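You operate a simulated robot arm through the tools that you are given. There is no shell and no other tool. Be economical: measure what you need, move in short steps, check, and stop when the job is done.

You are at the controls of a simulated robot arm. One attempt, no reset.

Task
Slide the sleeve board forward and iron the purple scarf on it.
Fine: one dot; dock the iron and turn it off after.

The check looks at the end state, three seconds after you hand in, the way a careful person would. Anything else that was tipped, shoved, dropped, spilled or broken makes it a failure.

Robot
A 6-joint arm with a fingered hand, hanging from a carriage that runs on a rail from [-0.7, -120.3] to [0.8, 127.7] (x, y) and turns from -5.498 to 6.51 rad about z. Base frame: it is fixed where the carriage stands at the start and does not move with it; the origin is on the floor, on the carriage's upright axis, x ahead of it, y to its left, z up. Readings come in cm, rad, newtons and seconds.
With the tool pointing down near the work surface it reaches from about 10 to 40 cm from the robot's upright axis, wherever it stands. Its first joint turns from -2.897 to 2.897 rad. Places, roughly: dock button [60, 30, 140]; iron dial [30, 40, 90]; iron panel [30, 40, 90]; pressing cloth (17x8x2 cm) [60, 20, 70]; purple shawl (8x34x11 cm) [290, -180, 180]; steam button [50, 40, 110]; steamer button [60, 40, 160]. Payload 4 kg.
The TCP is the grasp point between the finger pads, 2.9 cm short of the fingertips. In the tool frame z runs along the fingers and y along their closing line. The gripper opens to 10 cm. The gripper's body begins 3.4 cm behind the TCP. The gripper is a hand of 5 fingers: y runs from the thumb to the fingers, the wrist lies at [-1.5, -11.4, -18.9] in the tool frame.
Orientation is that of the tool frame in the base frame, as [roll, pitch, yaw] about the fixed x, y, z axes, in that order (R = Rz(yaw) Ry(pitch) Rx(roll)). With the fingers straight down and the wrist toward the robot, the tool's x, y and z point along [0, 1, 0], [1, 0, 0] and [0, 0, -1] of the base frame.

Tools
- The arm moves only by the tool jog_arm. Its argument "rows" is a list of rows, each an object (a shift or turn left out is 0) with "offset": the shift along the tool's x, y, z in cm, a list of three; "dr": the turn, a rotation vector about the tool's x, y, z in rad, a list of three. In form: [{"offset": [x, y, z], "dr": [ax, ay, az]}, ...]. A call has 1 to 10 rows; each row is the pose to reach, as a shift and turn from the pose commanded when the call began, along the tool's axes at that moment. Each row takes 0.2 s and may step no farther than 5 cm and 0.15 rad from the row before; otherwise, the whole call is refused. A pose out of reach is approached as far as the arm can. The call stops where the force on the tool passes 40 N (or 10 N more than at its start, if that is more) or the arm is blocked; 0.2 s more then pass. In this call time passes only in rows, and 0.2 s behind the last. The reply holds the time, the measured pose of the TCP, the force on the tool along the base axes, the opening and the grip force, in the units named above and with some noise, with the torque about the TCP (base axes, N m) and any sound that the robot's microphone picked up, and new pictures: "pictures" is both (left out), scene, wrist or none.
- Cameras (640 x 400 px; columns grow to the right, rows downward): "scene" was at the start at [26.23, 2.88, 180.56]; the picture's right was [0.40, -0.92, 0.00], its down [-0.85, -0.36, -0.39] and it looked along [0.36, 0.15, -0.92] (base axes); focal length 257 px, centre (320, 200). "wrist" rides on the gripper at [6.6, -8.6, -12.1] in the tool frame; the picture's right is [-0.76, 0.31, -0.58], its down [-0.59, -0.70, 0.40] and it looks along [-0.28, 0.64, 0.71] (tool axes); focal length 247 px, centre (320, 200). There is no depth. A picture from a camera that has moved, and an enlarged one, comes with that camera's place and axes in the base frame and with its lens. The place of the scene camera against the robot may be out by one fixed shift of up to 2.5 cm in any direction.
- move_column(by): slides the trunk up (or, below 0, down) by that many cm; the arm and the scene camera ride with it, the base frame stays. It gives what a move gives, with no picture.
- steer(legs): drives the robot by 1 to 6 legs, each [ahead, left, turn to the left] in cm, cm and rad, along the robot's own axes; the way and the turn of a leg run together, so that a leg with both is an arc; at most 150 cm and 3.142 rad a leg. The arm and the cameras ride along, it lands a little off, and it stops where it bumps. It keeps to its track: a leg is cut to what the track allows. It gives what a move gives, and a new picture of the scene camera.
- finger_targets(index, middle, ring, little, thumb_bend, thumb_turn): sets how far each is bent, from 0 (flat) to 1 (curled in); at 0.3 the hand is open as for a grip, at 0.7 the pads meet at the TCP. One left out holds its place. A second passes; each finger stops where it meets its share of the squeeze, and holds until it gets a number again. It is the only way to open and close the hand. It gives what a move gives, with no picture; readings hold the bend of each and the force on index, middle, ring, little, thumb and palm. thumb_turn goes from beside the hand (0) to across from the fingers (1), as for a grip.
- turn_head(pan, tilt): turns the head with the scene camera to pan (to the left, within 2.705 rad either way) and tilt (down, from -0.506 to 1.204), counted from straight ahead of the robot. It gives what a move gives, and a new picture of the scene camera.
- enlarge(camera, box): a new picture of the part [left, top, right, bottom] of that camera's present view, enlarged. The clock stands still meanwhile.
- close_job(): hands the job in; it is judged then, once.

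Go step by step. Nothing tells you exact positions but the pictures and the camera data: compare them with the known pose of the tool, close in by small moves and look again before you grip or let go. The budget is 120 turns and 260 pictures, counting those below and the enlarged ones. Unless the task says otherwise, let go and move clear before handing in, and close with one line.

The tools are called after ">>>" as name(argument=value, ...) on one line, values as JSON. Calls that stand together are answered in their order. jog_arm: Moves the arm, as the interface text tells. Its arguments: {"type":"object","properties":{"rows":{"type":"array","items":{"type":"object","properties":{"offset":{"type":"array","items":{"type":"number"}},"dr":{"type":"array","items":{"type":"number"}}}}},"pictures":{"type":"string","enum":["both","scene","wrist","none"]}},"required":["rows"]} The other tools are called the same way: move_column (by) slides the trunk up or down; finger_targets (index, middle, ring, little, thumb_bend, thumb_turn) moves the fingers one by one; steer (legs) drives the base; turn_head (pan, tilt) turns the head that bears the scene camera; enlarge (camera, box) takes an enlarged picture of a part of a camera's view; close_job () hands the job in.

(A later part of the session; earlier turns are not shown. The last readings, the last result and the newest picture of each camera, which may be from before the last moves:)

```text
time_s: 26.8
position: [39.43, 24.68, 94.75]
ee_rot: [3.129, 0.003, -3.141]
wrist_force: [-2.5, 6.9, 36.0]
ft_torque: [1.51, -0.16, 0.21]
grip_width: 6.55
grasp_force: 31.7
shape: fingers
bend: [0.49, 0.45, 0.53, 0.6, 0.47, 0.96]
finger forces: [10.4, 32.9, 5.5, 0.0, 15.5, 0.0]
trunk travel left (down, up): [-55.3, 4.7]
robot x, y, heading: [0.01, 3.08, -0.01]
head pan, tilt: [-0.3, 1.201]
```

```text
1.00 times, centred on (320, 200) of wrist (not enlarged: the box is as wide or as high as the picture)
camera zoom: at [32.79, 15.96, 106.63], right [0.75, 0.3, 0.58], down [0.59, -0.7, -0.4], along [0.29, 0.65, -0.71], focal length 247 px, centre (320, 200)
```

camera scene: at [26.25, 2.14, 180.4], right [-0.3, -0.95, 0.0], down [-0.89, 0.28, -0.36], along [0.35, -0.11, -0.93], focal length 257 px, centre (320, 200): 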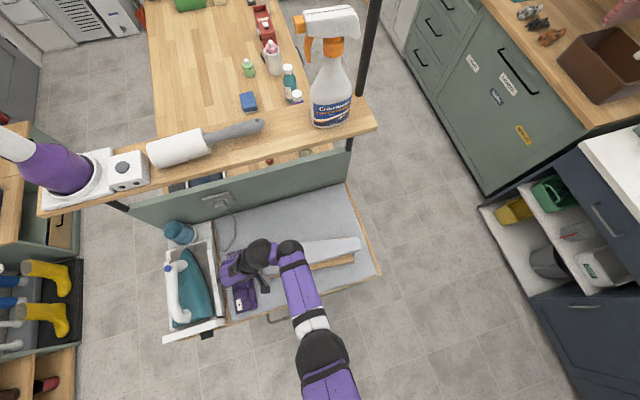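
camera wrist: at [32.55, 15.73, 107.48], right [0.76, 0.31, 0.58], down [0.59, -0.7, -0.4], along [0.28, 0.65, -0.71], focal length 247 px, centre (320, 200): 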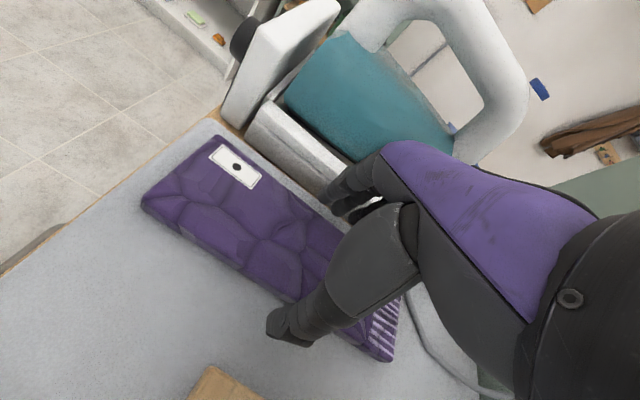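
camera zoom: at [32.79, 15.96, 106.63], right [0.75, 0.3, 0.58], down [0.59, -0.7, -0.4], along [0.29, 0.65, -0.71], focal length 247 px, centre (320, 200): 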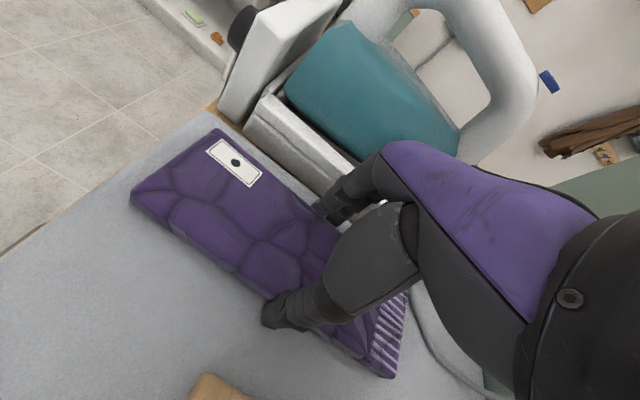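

The scarf is gripped across its width (6.5 cm). I lift a few cm and check that it follows.

>>> jog_arm(rows=[{"offset": [0, 0, -1]}, {"offset": [0, 0, -3]}, {"offset": [0, 0, -5]}])

```text
time_s: 27.6
position: [38.89, 24.17, 99.59]
ee_rot: [3.137, -0.001, 3.14]
wrist_force: [-1.2, 1.0, -0.3]
ft_torque: [0.03, -0.02, 0.01]
grip_width: 6.55
grasp_force: 16.9
shape: fingers
bend: [0.5, 0.52, 0.54, 0.6, 0.47, 0.95]
finger forces: [9.2, 3.7, 4.3, 0.1, 17.3, 0.1]
trunk travel left (down, up): [-55.3, 4.7]
robot x, y, heading: [0.17, 3.41, -0.005]
head pan, tilt: [-0.3, 1.201]
camera scene: at [26.25, 2.14, 180.39], right [-0.3, -0.95, 0.0], down [-0.89, 0.28, -0.36], along [0.35, -0.11, -0.93], focal length 257 px, centre (320, 200)
camera wrist: at [32.3, 15.5, 111.52], right [0.76, 0.3, 0.58], down [0.59, -0.7, -0.4], along [0.28, 0.64, -0.71], focal length 247 px, centre (320, 200)
```

scene: 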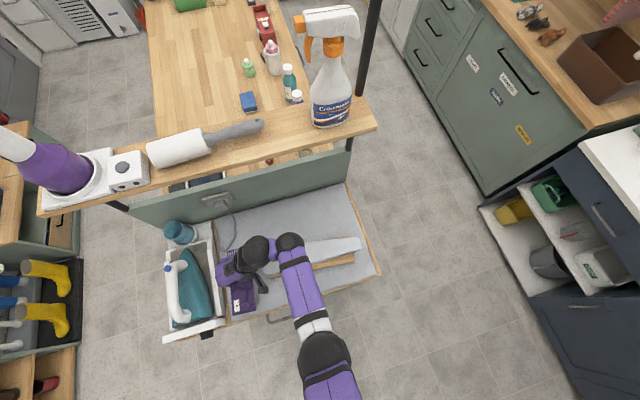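
wrist: 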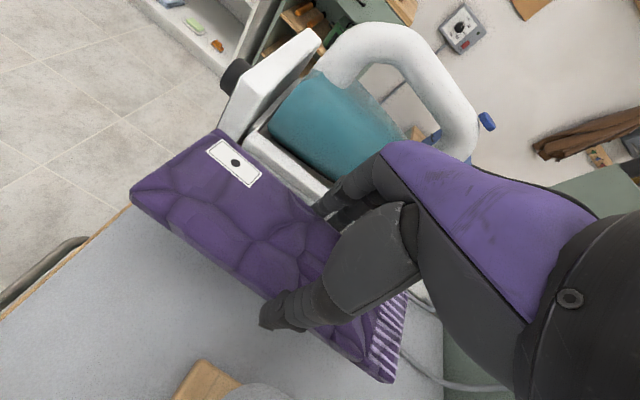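

The scarf follows firmly. I raise it, shift right over the board, then rotate it back 90°.

>>> jog_arm(rows=[{"offset": [0, 0, -3]}, {"offset": [0, 0, -6.5]}, {"offset": [0, -3, -6.5]}, {"offset": [0, -7, -6.5]}, {"offset": [0, -11, -6.5]}])

```text
time_s: 28.8
position: [42.32, 15.73, 100.0]
ee_rot: [3.137, -0.001, -3.14]
wrist_force: [-0.4, 0.0, -0.2]
ft_torque: [-0.01, 0.0, 0.02]
grip_width: 6.54
grasp_force: 17.6
shape: fingers
bend: [0.49, 0.53, 0.54, 0.6, 0.48, 0.94]
finger forces: [9.5, 3.4, 4.4, 0.0, 17.4, 0.0]
out of reach, approached as far as the arm can: row 1, 2, 3, 4, 5
trunk travel left (down, up): [-55.3, 4.7]
robot x, y, heading: [-0.02, 3.34, -0.005]
head pan, tilt: [-0.3, 1.201]
camera scene: at [26.25, 2.15, 180.4], right [-0.3, -0.95, 0.0], down [-0.89, 0.28, -0.36], along [0.35, -0.11, -0.93], focal length 257 px, centre (320, 200)
camera wrist: at [35.66, 6.93, 111.86], right [0.76, 0.3, 0.58], down [0.59, -0.7, -0.4], along [0.28, 0.64, -0.71], focal length 247 px, centre (320, 200)
```

scene: 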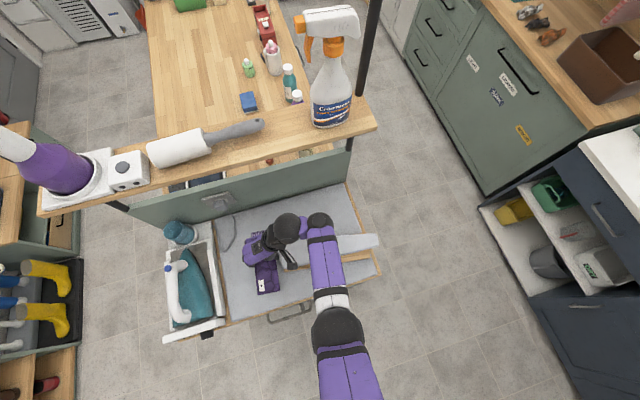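
wrist: 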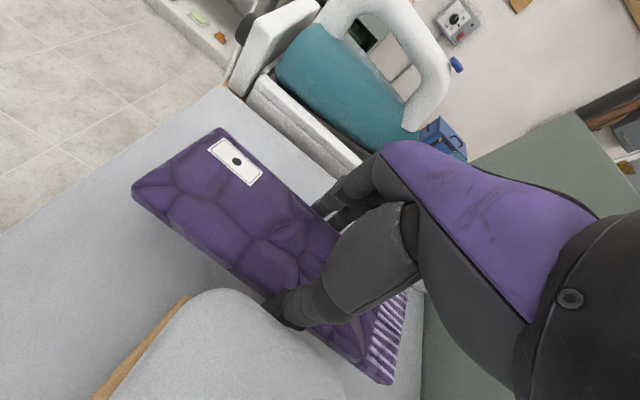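

The height is limited in this wrist posture and the scarf is near the board's end, so I back off left and raise the trunk instead.

>>> jog_arm(rows=[{"offset": [1, 3, 0]}, {"offset": [2, 6, 0]}], pictures="none")

>>> move_column(by=4.6)

>>> enlarge(camera="scene", box=[150, 190, 390, 330])

```text
time_s: 29.4
position: [40.37, 21.45, 100.2]
ee_rot: [3.134, 0.001, -3.14]
wrist_force: [0.3, -0.6, -0.9]
ft_torque: [0.02, 0.0, -0.01]
grip_width: 6.54
grasp_force: 17.7
shape: fingers
bend: [0.5, 0.53, 0.54, 0.6, 0.48, 0.94]
finger forces: [9.5, 3.5, 4.3, 0.1, 17.3, 0.0]
trunk travel left (down, up): [-55.3, 4.7]
robot x, y, heading: [0.18, 3.44, -0.008]
head pan, tilt: [-0.3, 1.201]
```

```text
time_s: 30.3
position: [40.39, 21.54, 104.97]
ee_rot: [3.137, 0.0, 3.141]
wrist_force: [0.0, -0.1, 0.0]
ft_torque: [0.02, 0.01, -0.03]
grip_width: 6.57
grasp_force: 17.3
shape: fingers
bend: [0.5, 0.53, 0.54, 0.6, 0.48, 0.94]
finger forces: [9.5, 3.5, 4.3, 0.0, 17.3, 0.0]
trunk travel left (down, up): [-59.9, 0.1]
robot x, y, heading: [-0.04, 3.55, -0.011]
head pan, tilt: [-0.3, 1.201]
```

```text
2.67 times, centred on (270, 260) of scene
camera zoom: at [26.25, 2.14, 185.0], right [-0.3, -0.95, 0.0], down [-0.89, 0.28, -0.36], along [0.35, -0.11, -0.93], focal length 685 px, centre (453, 40)
```

zoom: 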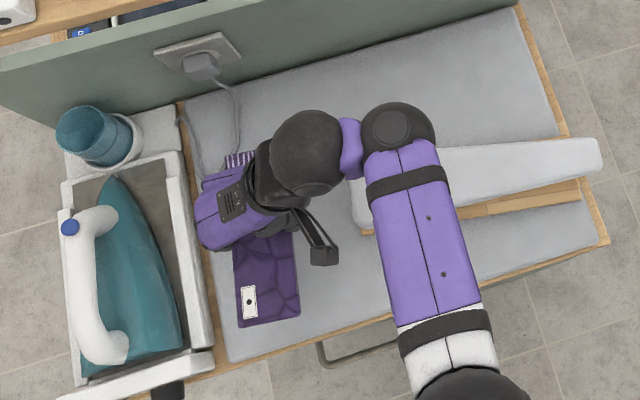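

>>> jog_arm(rows=[{"offset": [0, -1, 0], "dr": [0, 0, 0.15]}, {"offset": [0, -2, 0], "dr": [0, 0, 0.3]}, {"offset": [0, -3, 0], "dr": [0, 0, 0.45]}, {"offset": [0, -4.5, 0], "dr": [0, 0, 0.6]}])

```text
time_s: 31.3
position: [40.37, 16.85, 104.7]
ee_rot: [3.138, -0.003, 2.54]
wrist_force: [0.0, 0.4, 0.1]
ft_torque: [-0.02, -0.03, 0.03]
grip_width: 6.55
grasp_force: 17.2
shape: fingers
bend: [0.5, 0.53, 0.54, 0.6, 0.48, 0.94]
finger forces: [9.5, 3.4, 4.3, 0.1, 17.1, 0.0]
trunk travel left (down, up): [-59.9, 0.1]
robot x, y, heading: [0.03, 3.26, -0.006]
head pan, tilt: [-0.3, 1.201]
camera scene: at [26.26, 2.15, 185.0], right [-0.3, -0.95, 0.0], down [-0.89, 0.28, -0.36], along [0.35, -0.11, -0.93], focal length 257 px, centre (320, 200)
camera wrist: at [30.02, 13.53, 116.74], right [0.8, -0.18, 0.58], down [0.09, -0.91, -0.4], along [0.6, 0.37, -0.71], focal length 247 px, centre (320, 200)
```

scene: 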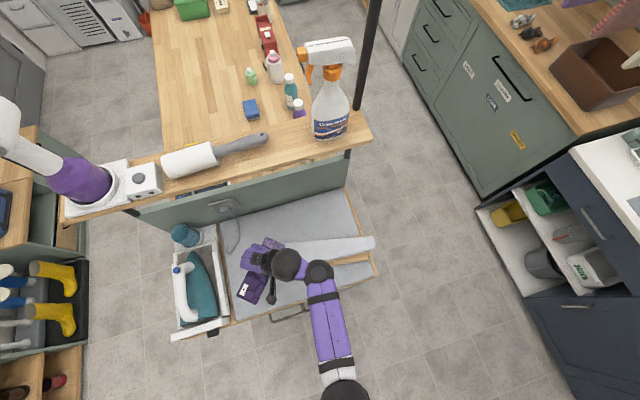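
wrist: 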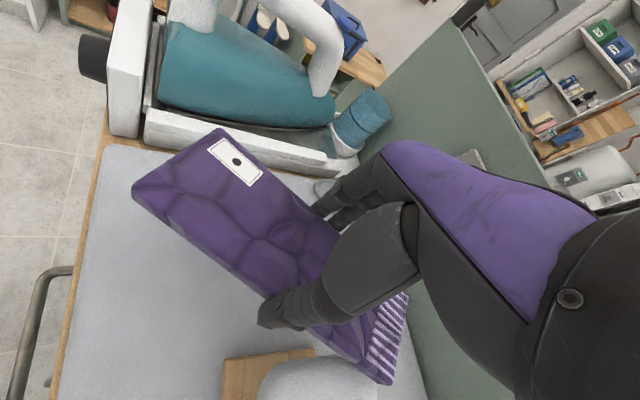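

>>> jog_arm(rows=[{"offset": [-1.05, -1.63, -0.5], "dr": [0, 0, 0.14]}, {"offset": [-2.1, -3.27, -1], "dr": [0, 0, 0.28]}, {"offset": [-3.15, -4.9, -1.5], "dr": [0, 0, 0.42]}, {"offset": [-4.2, -6.53, -2], "dr": [0, 0, 0.56]}, {"offset": [-5.25, -8.17, -2], "dr": [0, 0, 0.7]}, {"offset": [-6.3, -9.8, -2], "dr": [0, 0, 0.84]}, {"offset": [-7.37, -11.45, -2], "dr": [0, 0, 0.97]}])

>>> enlarge(camera="scene", box=[210, 190, 390, 330])

```text
time_s: 32.9
position: [40.0, 3.49, 106.74]
ee_rot: [-3.141, -0.006, 1.57]
wrist_force: [-1.6, -0.5, -1.7]
ft_torque: [0.01, -0.03, 0.0]
grip_width: 6.54
grasp_force: 16.6
shape: fingers
bend: [0.5, 0.53, 0.54, 0.6, 0.48, 0.94]
finger forces: [9.4, 3.5, 4.2, 0.0, 17.1, 0.1]
trunk travel left (down, up): [-59.9, 0.1]
robot x, y, heading: [-0.28, 3.37, -0.004]
head pan, tilt: [-0.3, 1.201]
camera scene: at [26.25, 2.14, 185.0], right [-0.3, -0.95, 0.0], down [-0.89, 0.28, -0.36], along [0.35, -0.11, -0.93], focal length 257 px, centre (320, 200)
camera wrist: at [31.37, 9.85, 118.83], right [0.31, -0.76, 0.57], down [-0.7, -0.59, -0.4], along [0.64, -0.28, -0.71], focal length 247 px, centre (320, 200)
```

scene: 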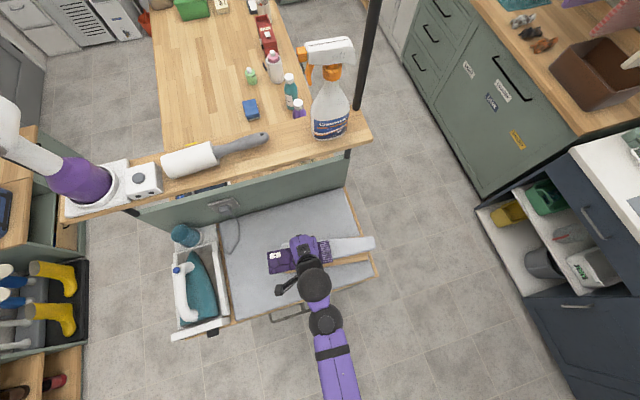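
wrist: 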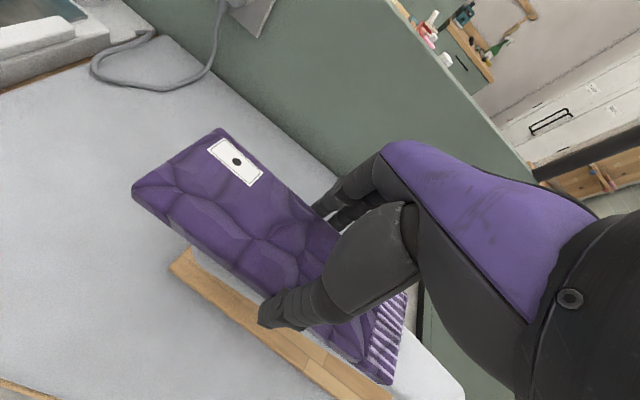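

```text
2.86 times, centred on (300, 260) of scene
camera zoom: at [26.25, 2.14, 185.0], right [-0.3, -0.95, 0.0], down [-0.89, 0.28, -0.36], along [0.35, -0.11, -0.93], focal length 734 px, centre (377, 29)
```

zoom: 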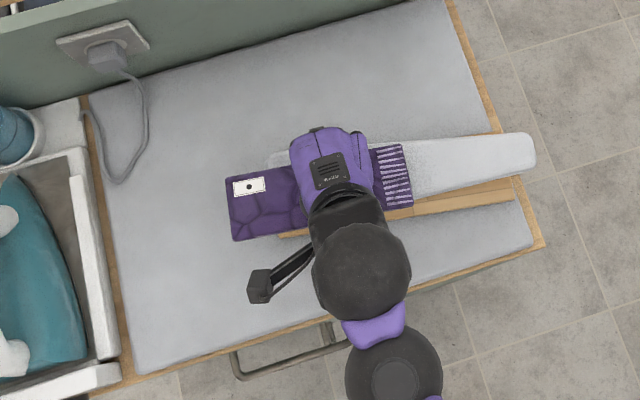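

The board had been nudged about 6 cm to the right by the scarf (now y≈+9…−20, still on the pad). I'll lay the scarf centred on it at y≈−3 and then push the board back left.

>>> jog_arm(rows=[{"offset": [-3.3, -0.1, 0]}, {"offset": [-6.5, -0.2, 0]}, {"offset": [-6.5, -0.2, 1.5]}])

>>> enlarge(camera="scene", box=[210, 190, 390, 330])

```text
time_s: 33.7
position: [39.66, -3.13, 105.24]
ee_rot: [3.141, -0.007, 1.57]
wrist_force: [-0.5, 0.2, -0.6]
ft_torque: [0.02, -0.01, 0.03]
grip_width: 6.51
grasp_force: 17.0
shape: fingers
bend: [0.5, 0.53, 0.54, 0.6, 0.48, 0.94]
finger forces: [9.5, 3.4, 4.3, 0.1, 16.9, 0.0]
trunk travel left (down, up): [-59.9, 0.1]
robot x, y, heading: [-0.05, 3.47, -0.007]
head pan, tilt: [-0.3, 1.201]
camera scene: at [26.25, 2.14, 185.0], right [-0.3, -0.95, 0.0], down [-0.89, 0.28, -0.36], along [0.35, -0.11, -0.93], focal length 257 px, centre (320, 200)
camera wrist: at [31.04, 3.32, 117.2], right [0.31, -0.76, 0.57], down [-0.7, -0.59, -0.4], along [0.64, -0.28, -0.71], focal length 247 px, centre (320, 200)
```

scene: 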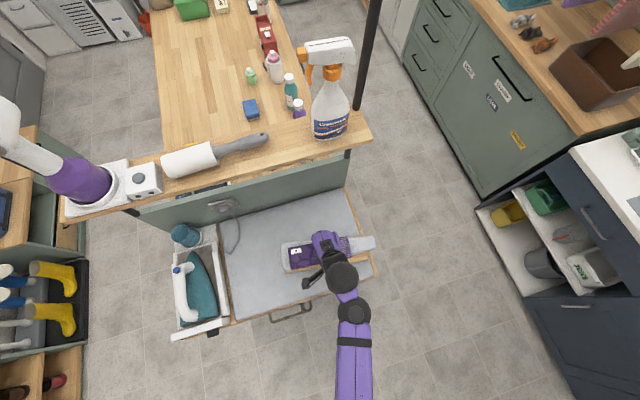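
wrist: 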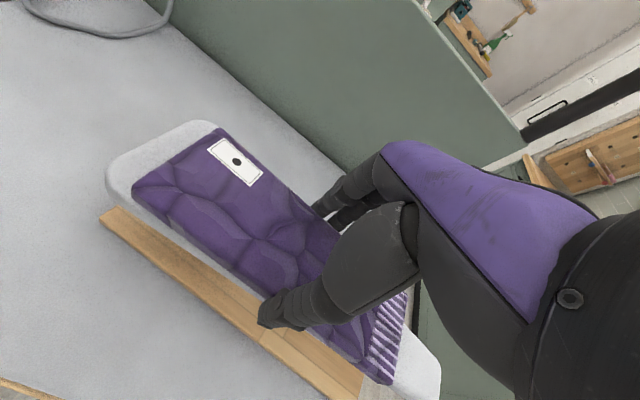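

```text
2.86 times, centred on (300, 260) of scene
camera zoom: at [26.25, 2.14, 185.0], right [-0.3, -0.95, 0.0], down [-0.89, 0.28, -0.36], along [0.35, -0.11, -0.93], focal length 734 px, centre (377, 29)
```

zoom: 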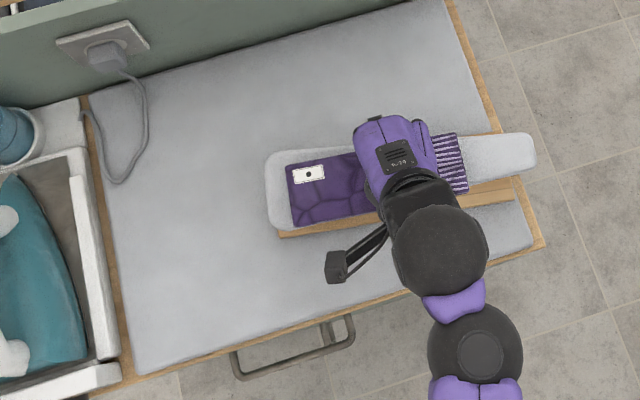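

Nearly centred; I nudge 0.6 cm ahead and lower until contact.

>>> jog_arm(rows=[{"offset": [0, 0.6, 0.8]}, {"offset": [0, 0.6, 1.6]}], pictures="none")

>>> jog_arm(rows=[{"offset": [0, 0, 0.5]}], pictures="wrist")

```text
time_s: 34.3
position: [40.62, -3.17, 103.84]
ee_rot: [3.137, -0.003, 1.572]
wrist_force: [-4.1, 1.0, 16.9]
ft_torque: [0.05, 0.29, -0.04]
grip_width: 6.55
grasp_force: 17.1
shape: fingers
bend: [0.51, 0.53, 0.55, 0.6, 0.48, 0.94]
finger forces: [8.1, 4.4, 3.6, 0.0, 18.0, 0.0]
trunk travel left (down, up): [-59.9, 0.1]
robot x, y, heading: [0.21, 3.3, -0.004]
head pan, tilt: [-0.3, 1.201]
```

```text
time_s: 34.7
position: [40.88, -3.22, 103.44]
ee_rot: [3.131, -0.002, 1.573]
wrist_force: [-5.1, 1.3, 38.3]
ft_torque: [-0.07, 0.03, -0.02]
grip_width: 6.57
grasp_force: 23.4
shape: fingers
bend: [0.52, 0.53, 0.57, 0.6, 0.47, 0.94]
finger forces: [10.6, 12.6, 3.0, 0.8, 19.6, 0.0]
trunk travel left (down, up): [-59.9, 0.1]
robot x, y, heading: [-0.15, 3.79, -0.008]
head pan, tilt: [-0.3, 1.201]
camera wrist: at [32.05, 3.34, 115.39], right [0.3, -0.76, 0.58], down [-0.7, -0.59, -0.41], along [0.65, -0.28, -0.71], focal length 247 px, centre (320, 200)
```

wrist: 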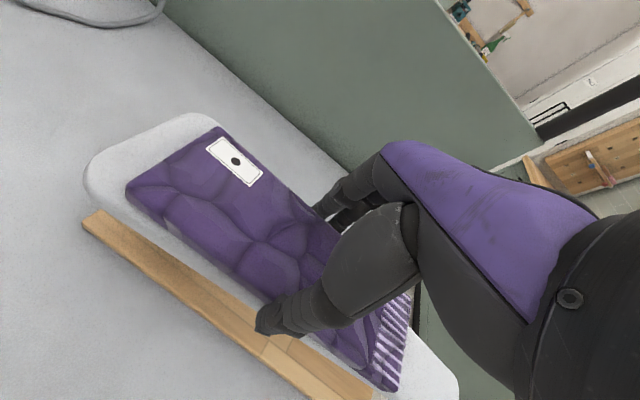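

Contact at z≈103.8: the scarf lies on the board. I relieve the pressure, release and lift straight up.

>>> jog_arm(rows=[{"offset": [0, 0, -0.3]}], pictures="none")

>>> finger_targets(index=0.28, middle=0.28, ring=0.28, little=0.28, thumb_bend=0.28)

>>> jog_arm(rows=[{"offset": [0, 0, -3]}, {"offset": [0, 0, -6]}, {"offset": [0, 0, -9]}])

>>> enlarge(camera="scene", box=[210, 190, 390, 330])

```text
time_s: 35.1
position: [40.62, -3.13, 103.52]
ee_rot: [3.137, -0.004, 1.571]
wrist_force: [3.8, -1.1, 23.5]
ft_torque: [-0.18, -0.37, 0.05]
grip_width: 6.55
grasp_force: 22.3
shape: fingers
bend: [0.51, 0.52, 0.56, 0.6, 0.48, 0.94]
finger forces: [11.2, 13.0, 4.5, 0.8, 16.0, 0.1]
trunk travel left (down, up): [-59.9, 0.1]
robot x, y, heading: [0.04, 3.35, -0.011]
head pan, tilt: [-0.3, 1.201]
```

```text
time_s: 36.1
position: [40.32, -3.01, 103.32]
ee_rot: [-3.141, -0.006, 1.572]
wrist_force: [-0.3, 0.2, -0.4]
ft_torque: [-0.02, -0.01, -0.02]
grip_width: 10.2
grasp_force: 0.1
shape: fingers
bend: [0.28, 0.28, 0.28, 0.28, 0.28, 0.97]
finger forces: [0.0, 0.1, 0.1, 0.1, 0.0, 0.0]
trunk travel left (down, up): [-59.9, 0.1]
robot x, y, heading: [0.06, 3.05, -0.009]
head pan, tilt: [-0.3, 1.201]
```

```text
time_s: 36.9
position: [40.15, -3.19, 112.59]
ee_rot: [-3.139, -0.007, 1.57]
wrist_force: [-0.4, -0.1, -1.2]
ft_torque: [-0.01, -0.02, 0.01]
grip_width: 10.23
grasp_force: 0.1
shape: fingers
bend: [0.28, 0.28, 0.28, 0.28, 0.28, 0.98]
finger forces: [0.1, 0.0, 0.0, 0.0, 0.1, 0.0]
trunk travel left (down, up): [-59.9, 0.1]
robot x, y, heading: [0.11, 3.43, -0.011]
head pan, tilt: [-0.3, 1.201]
camera scene: at [26.24, 2.15, 184.99], right [-0.3, -0.95, 0.0], down [-0.89, 0.28, -0.36], along [0.35, -0.11, -0.93], focal length 257 px, centre (320, 200)
camera wrist: at [31.45, 3.32, 124.63], right [0.31, -0.76, 0.57], down [-0.7, -0.59, -0.4], along [0.64, -0.28, -0.71], focal length 247 px, centre (320, 200)
```

scene: 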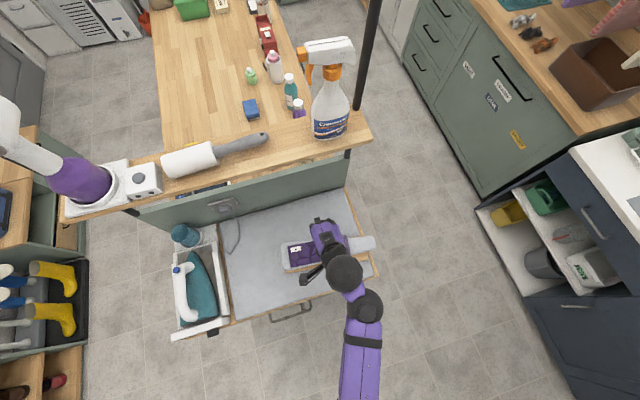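
wrist: 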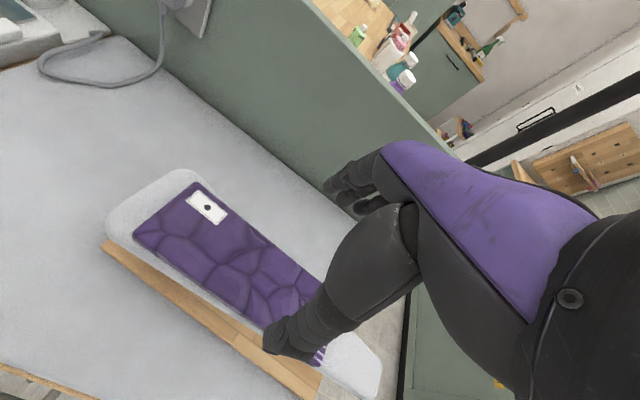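

```text
2.86 times, centred on (300, 260) of scene
camera zoom: at [26.24, 2.15, 184.99], right [-0.3, -0.95, 0.0], down [-0.89, 0.28, -0.36], along [0.35, -0.11, -0.93], focal length 734 px, centre (377, 29)
```

zoom: 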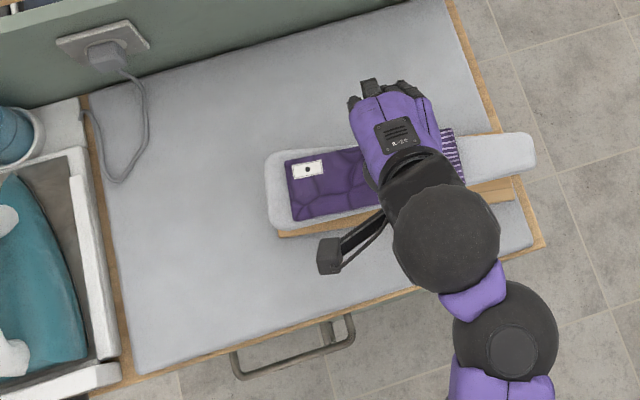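

The scarf rests properly on the board. Now I'll drive right beyond the narrow end, lower the closed hand and push the board back left about 5 cm.

>>> steer(legs=[[0, -25, 0]])

>>> finger_targets(index=0.65, middle=0.65, ring=0.65, little=0.65, thumb_bend=0.65)

>>> jog_arm(rows=[{"offset": [0, -0.6, 4]}, {"offset": [0, -1.2, 8]}])

```text
time_s: 38.7
position: [39.86, -28.56, 112.58]
ee_rot: [-3.142, -0.006, 1.567]
wrist_force: [0.0, 0.7, 0.2]
ft_torque: [-0.01, 0.02, -0.01]
grip_width: 10.21
grasp_force: 0.0
shape: fingers
bend: [0.28, 0.28, 0.28, 0.28, 0.28, 0.98]
finger forces: [0.1, 0.1, 0.1, 0.0, 0.0, 0.0]
trunk travel left (down, up): [-59.9, 0.1]
robot x, y, heading: [-0.49, -21.8, -0.013]
head pan, tilt: [-0.3, 1.201]
camera scene: at [26.08, -23.14, 185.0], right [-0.31, -0.95, 0.0], down [-0.89, 0.29, -0.36], along [0.34, -0.11, -0.93], focal length 257 px, centre (320, 200)
```

scene: 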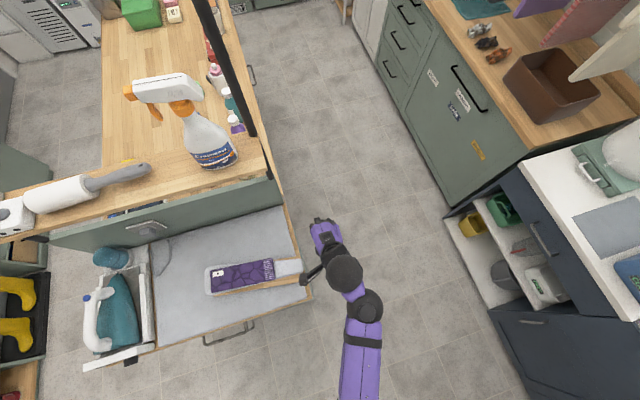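

```text
time_s: 39.7
position: [39.95, -28.38, 112.64]
ee_rot: [-3.141, -0.006, 1.567]
wrist_force: [-0.6, 0.8, 0.5]
ft_torque: [-0.01, 0.01, -0.01]
grip_width: 1.35
grasp_force: 0.0
shape: fingers
bend: [0.65, 0.65, 0.65, 0.65, 0.65, 0.98]
finger forces: [0.0, 0.1, 0.1, 0.0, 0.0, 0.1]
trunk travel left (down, up): [-59.9, 0.1]
robot x, y, heading: [-0.06, -21.82, -0.015]
head pan, tilt: [-0.3, 1.201]
```

```text
time_s: 40.3
position: [38.58, -28.54, 104.36]
ee_rot: [3.141, -0.002, 1.568]
wrist_force: [0.2, 0.3, 0.2]
ft_torque: [0.0, 0.03, 0.0]
grip_width: 1.36
grasp_force: 0.1
shape: fingers
bend: [0.65, 0.65, 0.65, 0.65, 0.65, 0.98]
finger forces: [0.0, 0.1, 0.0, 0.0, 0.1, 0.1]
trunk travel left (down, up): [-59.9, 0.1]
robot x, y, heading: [-0.28, -22.04, -0.013]
head pan, tilt: [-0.3, 1.201]
camera scene: at [26.09, -23.14, 185.01], right [-0.31, -0.95, 0.0], down [-0.89, 0.29, -0.36], along [0.34, -0.11, -0.93], focal length 257 px, centre (320, 200)
camera wrist: at [29.96, -22.13, 116.36], right [0.3, -0.76, 0.57], down [-0.7, -0.58, -0.4], along [0.64, -0.28, -0.71], focal length 247 px, centre (320, 200)
```

scene: 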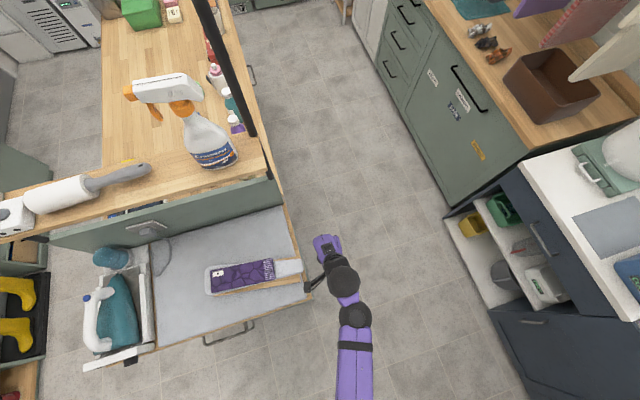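
wrist: 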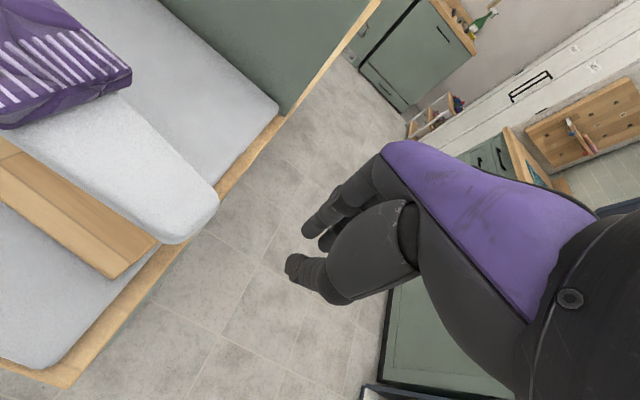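

>>> jog_arm(rows=[{"offset": [0, 0, 3]}, {"offset": [0, 0, 6]}, {"offset": [1.5, 0, 6]}, {"offset": [3, 0, 6]}, {"offset": [4.5, 0, 6]}, {"offset": [5.5, 0, 6]}, {"offset": [6.5, 0, 6]}])

```text
time_s: 41.9
position: [38.71, -21.96, 98.67]
ee_rot: [-3.14, -0.006, 1.567]
wrist_force: [-0.1, -2.6, -0.5]
ft_torque: [-0.01, -0.01, 0.07]
grip_width: 1.41
grasp_force: 1.5
shape: fingers
bend: [0.65, 0.65, 0.65, 0.65, 0.64, 0.99]
finger forces: [0.1, 0.0, 0.0, 0.0, 2.4, 0.0]
trunk travel left (down, up): [-59.9, 0.1]
robot x, y, heading: [-0.03, -21.36, -0.008]
head pan, tilt: [-0.3, 1.201]
camera scene: at [26.08, -23.16, 185.0], right [-0.31, -0.95, 0.0], down [-0.89, 0.29, -0.36], along [0.34, -0.11, -0.93], focal length 257 px, centre (320, 200)
camera wrist: at [30.18, -15.46, 110.67], right [0.3, -0.76, 0.57], down [-0.71, -0.58, -0.4], along [0.64, -0.28, -0.71], focal length 247 px, centre (320, 200)
```

scene: 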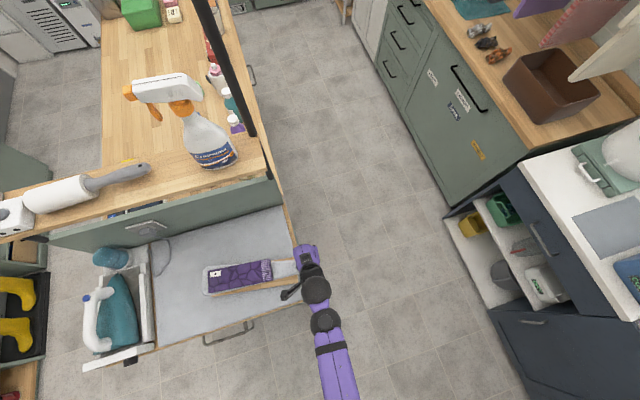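
wrist: 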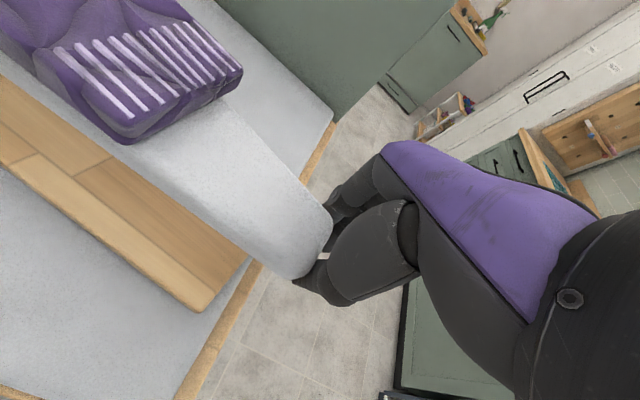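

Contact just began. I push 5.5 cm further in small steps.

>>> jog_arm(rows=[{"offset": [0.7, 0, 0]}, {"offset": [1.4, 0, 0]}, {"offset": [2.1, 0, 0]}, {"offset": [2.8, 0, 0]}, {"offset": [3.5, 0, 0]}, {"offset": [4.2, 0, 0]}, {"offset": [4.9, 0, 0]}, {"offset": [5.5, 0, 0]}])

```text
time_s: 43.7
position: [38.73, -16.54, 98.68]
ee_rot: [-3.14, -0.003, 1.566]
wrist_force: [-0.5, -4.0, -0.2]
ft_torque: [0.02, 0.0, 0.09]
grip_width: 1.46
grasp_force: 2.2
shape: fingers
bend: [0.65, 0.65, 0.65, 0.65, 0.64, 0.99]
finger forces: [0.1, 0.0, 0.1, 0.0, 4.4, 0.0]
trunk travel left (down, up): [-59.9, 0.1]
robot x, y, heading: [-0.29, -21.87, -0.014]
head pan, tilt: [-0.3, 1.201]
camera scene: at [26.08, -23.17, 185.0], right [-0.31, -0.95, 0.0], down [-0.89, 0.29, -0.36], along [0.34, -0.11, -0.93], focal length 257 px, centre (320, 200)
camera wrist: at [30.2, -9.94, 110.65], right [0.3, -0.76, 0.57], down [-0.71, -0.58, -0.4], along [0.64, -0.28, -0.71], focal length 247 px, centre (320, 200)
```

scene: 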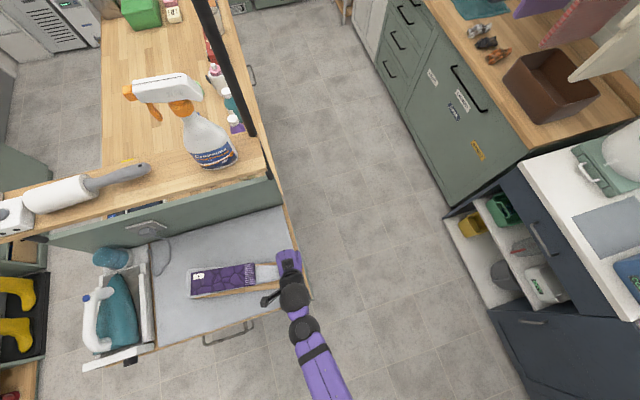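
wrist: 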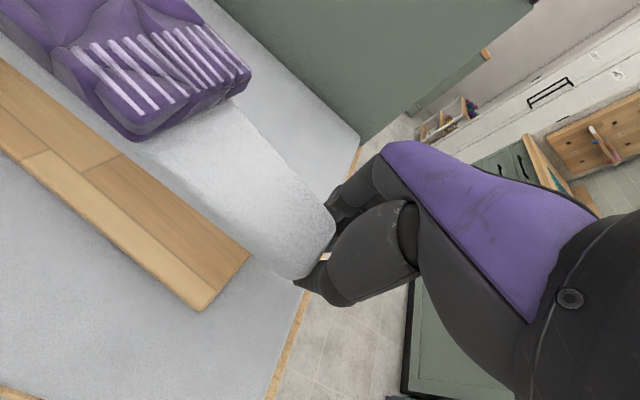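

The board is back in line with the scarf riding on it. I withdraw, rise, and drive left toward the dial.

>>> jog_arm(rows=[{"offset": [-3, 0, 0]}, {"offset": [-5, 0, -3]}, {"offset": [-5, -2, -7]}, {"offset": [-5, -4, -11]}, {"offset": [-5, -6, -13]}], pictures="none")

>>> steer(legs=[[0, 28, 0]])

>>> enlarge(camera="scene", box=[150, 190, 390, 330])

```text
time_s: 44.9
position: [32.66, -21.28, 111.65]
ee_rot: [3.141, -0.005, 1.569]
wrist_force: [0.1, -0.1, 0.9]
ft_torque: [-0.01, 0.02, 0.0]
grip_width: 1.34
grasp_force: 0.1
shape: fingers
bend: [0.65, 0.65, 0.65, 0.65, 0.65, 0.98]
finger forces: [0.1, 0.0, 0.1, 0.1, 0.1, 0.1]
trunk travel left (down, up): [-59.9, 0.1]
robot x, y, heading: [0.12, -21.68, -0.009]
head pan, tilt: [-0.3, 1.201]
```

```text
time_s: 46.8
position: [32.91, 5.97, 111.72]
ee_rot: [3.142, -0.005, 1.564]
wrist_force: [0.0, 0.1, -0.5]
ft_torque: [0.0, -0.03, -0.02]
grip_width: 1.37
grasp_force: 0.0
shape: fingers
bend: [0.65, 0.65, 0.65, 0.65, 0.65, 0.98]
finger forces: [0.0, 0.1, 0.0, 0.1, 0.0, 0.0]
trunk travel left (down, up): [-59.9, 0.1]
robot x, y, heading: [0.02, 5.72, -0.021]
head pan, tilt: [-0.3, 1.201]
camera scene: at [26.25, 4.14, 185.0], right [-0.31, -0.95, 0.0], down [-0.89, 0.29, -0.36], along [0.34, -0.11, -0.93], focal length 257 px, centre (320, 200)
```

scene: 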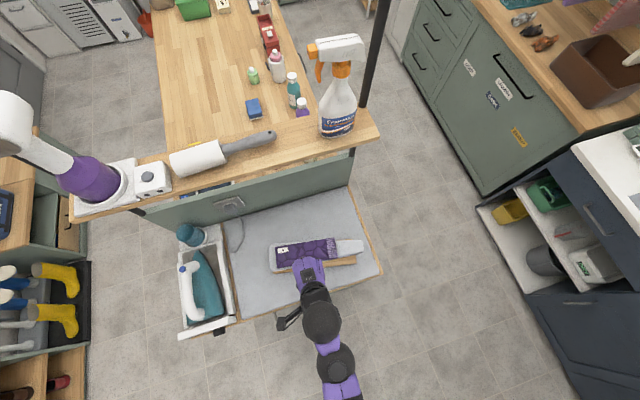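

```text
2.67 times, centred on (270, 260) of scene
camera zoom: at [26.25, 4.14, 185.0], right [-0.31, -0.95, 0.0], down [-0.89, 0.29, -0.36], along [0.34, -0.11, -0.93], focal length 685 px, centre (453, 40)
```

zoom: 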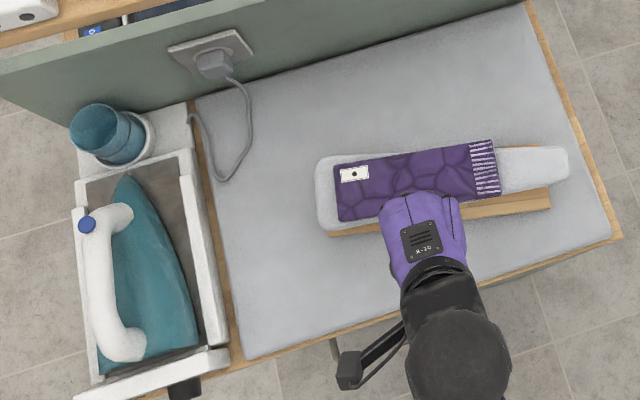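

Everything is in place on the board. Now I turn the hand for the dial: yaw first while moving left.

>>> jog_arm(rows=[{"offset": [2, 0, 0], "dr": [0, 0, -0.15]}, {"offset": [4, 0, 0.5], "dr": [0, 0, -0.3]}, {"offset": [6, 0, 1], "dr": [0, 0, -0.45]}, {"offset": [8, 0, 1.5], "dr": [0, 0, -0.6]}, {"offset": [10, 0, 2], "dr": [0, 0, -0.75]}, {"offset": [12, 0, 2.5], "dr": [0, 0, -0.9]}, {"offset": [14, 0, 3], "dr": [0, 0, -1.05]}, {"offset": [16, 0, 3.5], "dr": [0, 0, -1.2]}, {"offset": [18, 0, 4], "dr": [0, 0, -1.35]}, {"offset": [20, 0, 4], "dr": [0, 0, -1.5]}])

```text
time_s: 49.0
position: [33.18, 26.84, 106.17]
ee_rot: [3.137, 0.001, 3.063]
wrist_force: [-0.5, -0.4, -0.8]
ft_torque: [0.01, -0.02, -0.03]
grip_width: 1.34
grasp_force: 0.1
shape: fingers
bend: [0.65, 0.65, 0.65, 0.65, 0.65, 0.98]
finger forces: [0.0, 0.1, 0.0, 0.1, 0.0, 0.1]
out of reach, approached as far as the arm can: row 9, 10
trunk travel left (down, up): [-59.9, 0.1]
robot x, y, heading: [-0.13, 6.08, -0.015]
head pan, tilt: [-0.3, 1.201]
camera scene: at [26.24, 4.13, 185.0], right [-0.31, -0.95, 0.0], down [-0.89, 0.29, -0.36], along [0.34, -0.11, -0.93], focal length 257 px, centre (320, 200)
camera wrist: at [25.97, 18.67, 118.12], right [0.78, 0.25, 0.58], down [0.53, -0.74, -0.4], along [0.33, 0.62, -0.71], focal length 247 px, centre (320, 200)
```

scene: 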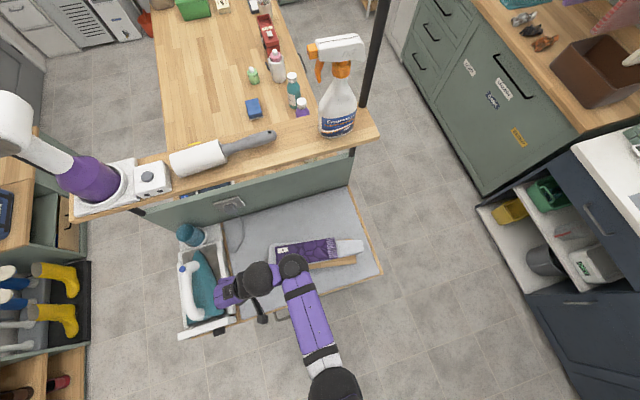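
wrist: 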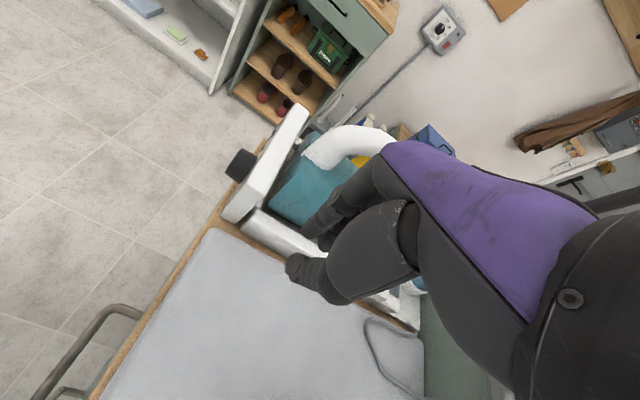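

>>> jog_arm(rows=[{"offset": [1.5, 0, -0.5], "dr": [0, -0.15, 0]}, {"offset": [3, 0, -1], "dr": [0, -0.3, 0]}, {"offset": [4.5, 0, -1], "dr": [0, -0.45, 0]}, {"offset": [6, 0, -1], "dr": [0, -0.6, 0]}, {"offset": [7.5, 0, -1], "dr": [0, -0.75, 0]}])

```text
time_s: 50.2
position: [25.83, 27.51, 107.14]
ee_rot: [3.137, 0.752, 3.062]
wrist_force: [0.6, 0.0, 0.5]
ft_torque: [-0.01, 0.02, 0.02]
grip_width: 1.36
grasp_force: 0.0
shape: fingers
bend: [0.65, 0.65, 0.65, 0.65, 0.65, 0.98]
finger forces: [0.0, 0.1, 0.0, 0.1, 0.1, 0.0]
trunk travel left (down, up): [-59.9, 0.1]
robot x, y, heading: [-0.45, 5.36, -0.017]
head pan, tilt: [-0.3, 1.201]
camera scene: at [26.26, 4.14, 185.01], right [-0.31, -0.95, 0.0], down [-0.89, 0.29, -0.36], along [0.34, -0.11, -0.93], focal length 257 px, centre (320, 200)
camera wrist: at [12.13, 19.94, 111.32], right [0.18, 0.29, 0.94], down [0.65, -0.76, 0.11], along [0.74, 0.59, -0.32], focal length 247 px, centre (320, 200)
```

scene: 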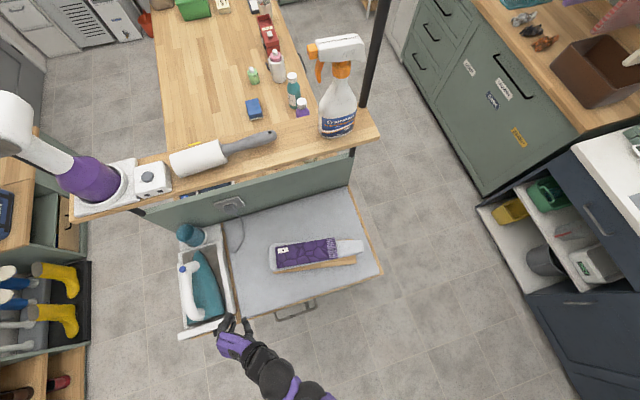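
wrist: 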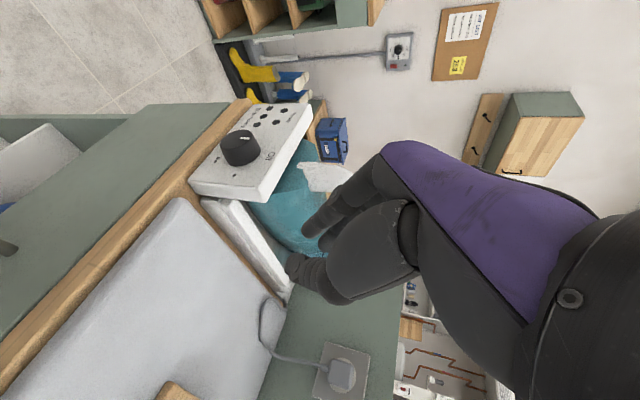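

The hand tilts well and the wrist camera sees the dial clearly. Enlarging it.

>>> enlarge(camera="wrist", box=[180, 90, 340, 210])

```text
3.33 times, centred on (260, 150) of wrist
camera zoom: at [12.13, 19.94, 111.32], right [0.18, 0.29, 0.94], down [0.65, -0.76, 0.11], along [0.74, 0.59, -0.32], focal length 823 px, centre (520, 367)
```

zoom: 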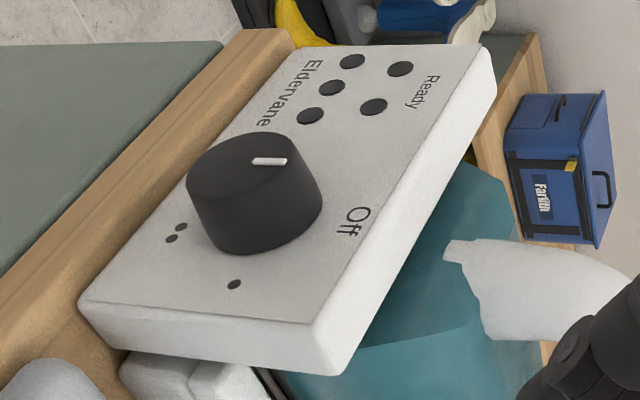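

The dial reads Off, one dot is ~90° clockwise from it. Knob centre ≈ (26, 37, 94.5). I tilt further to point at the panel while backing off in front of it.

>>> jog_arm(rows=[{"offset": [2, 1, -0.2], "dr": [0, -0.12, 0]}, {"offset": [4, 2, -0.4], "dr": [0, -0.24, 0]}, {"offset": [6, 3, -0.5], "dr": [0, -0.36, 0]}, {"offset": [8, 4, -0.7], "dr": [0, -0.48, 0]}, {"offset": [10, 5, -0.9], "dr": [0, -0.6, 0]}])

```text
time_s: 51.4
position: [18.15, 33.14, 101.09]
ee_rot: [3.104, 1.352, 3.025]
wrist_force: [0.2, -0.8, 0.8]
ft_torque: [-0.02, 0.01, 0.03]
grip_width: 1.36
grasp_force: 0.1
shape: fingers
bend: [0.65, 0.65, 0.65, 0.65, 0.65, 0.98]
finger forces: [0.1, 0.0, 0.0, 0.1, 0.0, 0.0]
trunk travel left (down, up): [-59.9, 0.1]
robot x, y, heading: [-0.09, 5.3, -0.015]
head pan, tilt: [-0.3, 1.201]
camera scene: at [26.26, 4.14, 185.01], right [-0.31, -0.95, 0.0], down [-0.89, 0.29, -0.36], along [0.34, -0.11, -0.93], focal length 257 px, centre (320, 200)
camera wrist: at [4.26, 25.69, 97.23], right [-0.37, 0.33, 0.87], down [0.46, -0.74, 0.48], along [0.8, 0.58, 0.13], focal length 247 px, centre (320, 200)
```

scene: 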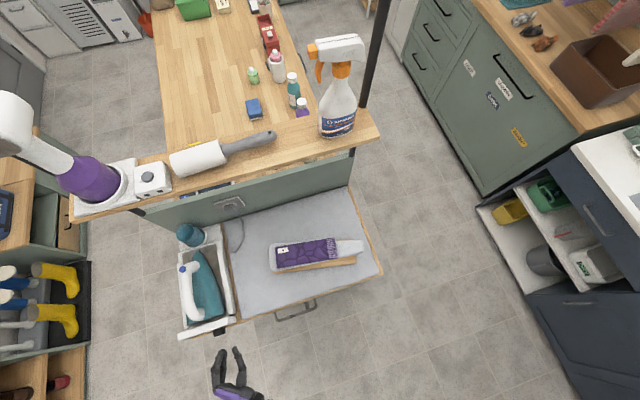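
wrist: 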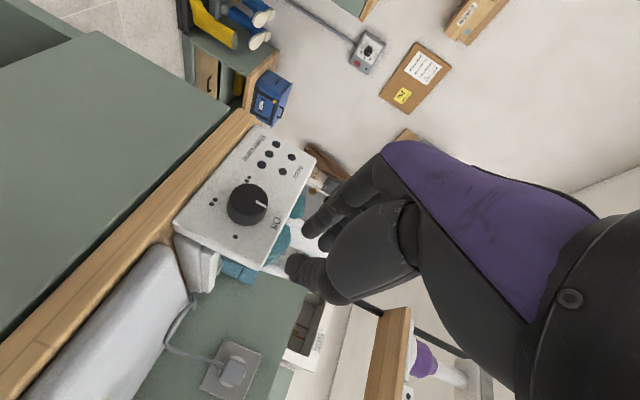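

>>> jog_arm(rows=[{"offset": [0, 0, 0], "dr": [0, 0, -0.15]}, {"offset": [0, 0, 0], "dr": [0, 0, -0.3]}, {"offset": [0, 0, 0], "dr": [0, 0, -0.45]}, {"offset": [0, 0, 0], "dr": [0, 0, -0.6]}, {"offset": [0, 0, 0], "dr": [0, 0, -0.75]}])

```text
time_s: 52.6
position: [18.16, 33.17, 101.19]
ee_rot: [-1.893, 0.799, -1.881]
wrist_force: [-0.5, -0.4, -0.5]
ft_torque: [-0.01, 0.01, 0.03]
grip_width: 1.36
grasp_force: 0.1
shape: fingers
bend: [0.65, 0.65, 0.65, 0.65, 0.65, 0.98]
finger forces: [0.0, 0.0, 0.1, 0.0, 0.1, 0.0]
trunk travel left (down, up): [-59.9, 0.1]
robot x, y, heading: [-0.14, 5.62, -0.02]
head pan, tilt: [-0.3, 1.201]
camera scene: at [26.25, 4.14, 185.0], right [-0.31, -0.95, 0.0], down [-0.89, 0.29, -0.36], along [0.34, -0.11, -0.93], focal length 257 px, centre (320, 200)
camera wrist: at [5.85, 23.31, 104.62], right [-0.43, 0.77, 0.47], down [0.58, -0.16, 0.8], along [0.69, 0.61, -0.38], focal length 247 px, centre (320, 200)
```

scene: 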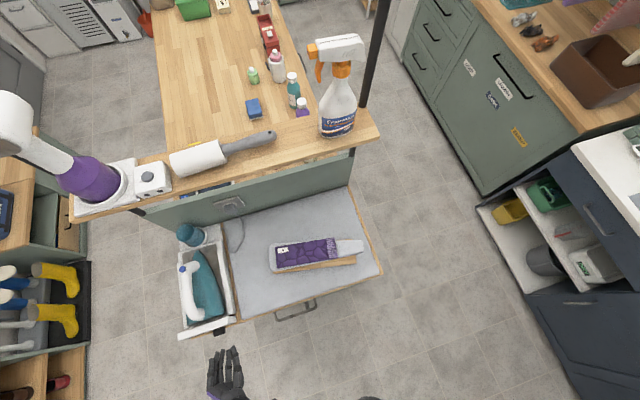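
wrist: 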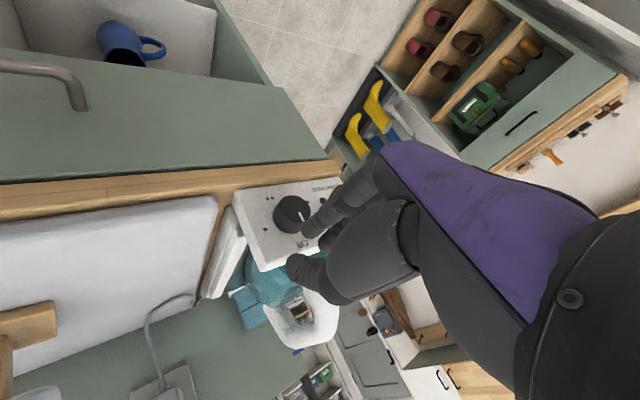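

>>> jog_arm(rows=[{"offset": [0, 0, 0], "dr": [0, 0, -0.15]}, {"offset": [0, 0, 0], "dr": [0, 0, -0.3]}, {"offset": [0, 0, 0], "dr": [0, 0, -0.45]}, {"offset": [0, 0, 0], "dr": [0, 0, -0.6]}, {"offset": [0, 0, 0], "dr": [0, 0, -0.75]}], pictures="wrist")

>>> finger_targets(index=0.42, middle=0.42, ring=0.42, little=0.42, thumb_bend=0.42)

>>> turn_head(pan=0.7, tilt=1.2)

```text
time_s: 53.8
position: [18.23, 33.03, 101.05]
ee_rot: [-1.794, 0.072, -1.663]
wrist_force: [0.0, 0.9, -0.6]
ft_torque: [0.02, 0.01, 0.03]
grip_width: 1.34
grasp_force: 0.0
shape: fingers
bend: [0.65, 0.65, 0.65, 0.65, 0.65, 0.98]
finger forces: [0.1, 0.1, 0.2, 0.0, 0.1, 0.0]
trunk travel left (down, up): [-59.9, 0.1]
robot x, y, heading: [-0.04, 5.75, -0.014]
head pan, tilt: [-0.3, 1.201]
camera wrist: at [7.67, 26.67, 111.45], right [-0.56, 0.82, -0.12], down [0.59, 0.49, 0.64], along [0.58, 0.29, -0.76], focal length 247 px, centre (320, 200)
```

wrist: 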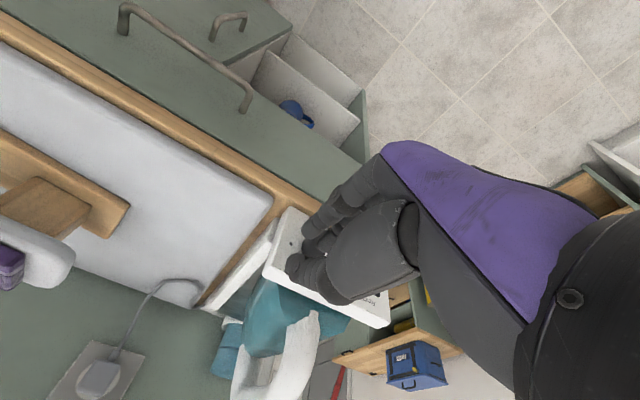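

```text
time_s: 54.8
position: [18.3, 33.2, 100.98]
ee_rot: [-1.793, 0.074, -1.666]
wrist_force: [-0.7, -0.7, 0.6]
ft_torque: [0.0, -0.02, 0.02]
grip_width: 6.94
grasp_force: 0.1
shape: fingers
bend: [0.42, 0.42, 0.42, 0.42, 0.42, 0.98]
finger forces: [0.0, 0.0, 0.0, 0.1, 0.0, 0.1]
trunk travel left (down, up): [-59.9, 0.1]
robot x, y, heading: [0.07, 5.79, -0.019]
head pan, tilt: [-0.3, 1.201]
```

```text
time_s: 56.1
position: [18.32, 33.2, 100.96]
ee_rot: [-1.793, 0.074, -1.665]
wrist_force: [0.5, 0.3, -0.2]
ft_torque: [0.01, -0.02, 0.0]
grip_width: 6.96
grasp_force: 0.0
shape: fingers
bend: [0.42, 0.42, 0.42, 0.42, 0.42, 0.98]
finger forces: [0.0, 0.1, 0.1, 0.0, 0.1, 0.1]
trunk travel left (down, up): [-59.9, 0.1]
robot x, y, heading: [-0.04, 5.72, -0.014]
head pan, tilt: [0.7, 1.201]
camera scene: at [25.27, 9.4, 185.0], right [0.63, -0.78, 0.0], down [-0.72, -0.59, -0.36], along [0.28, 0.23, -0.93], focal length 257 px, centre (320, 200)
```

scene: 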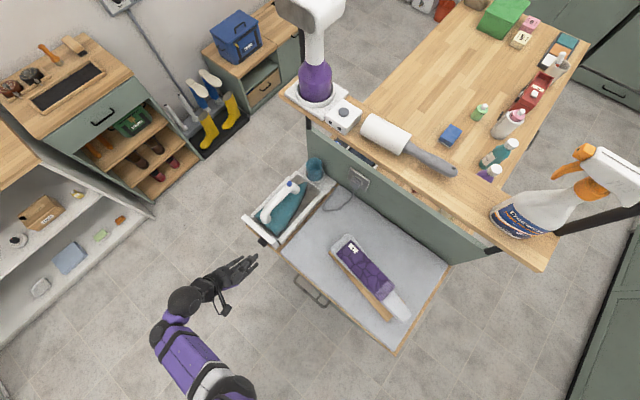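

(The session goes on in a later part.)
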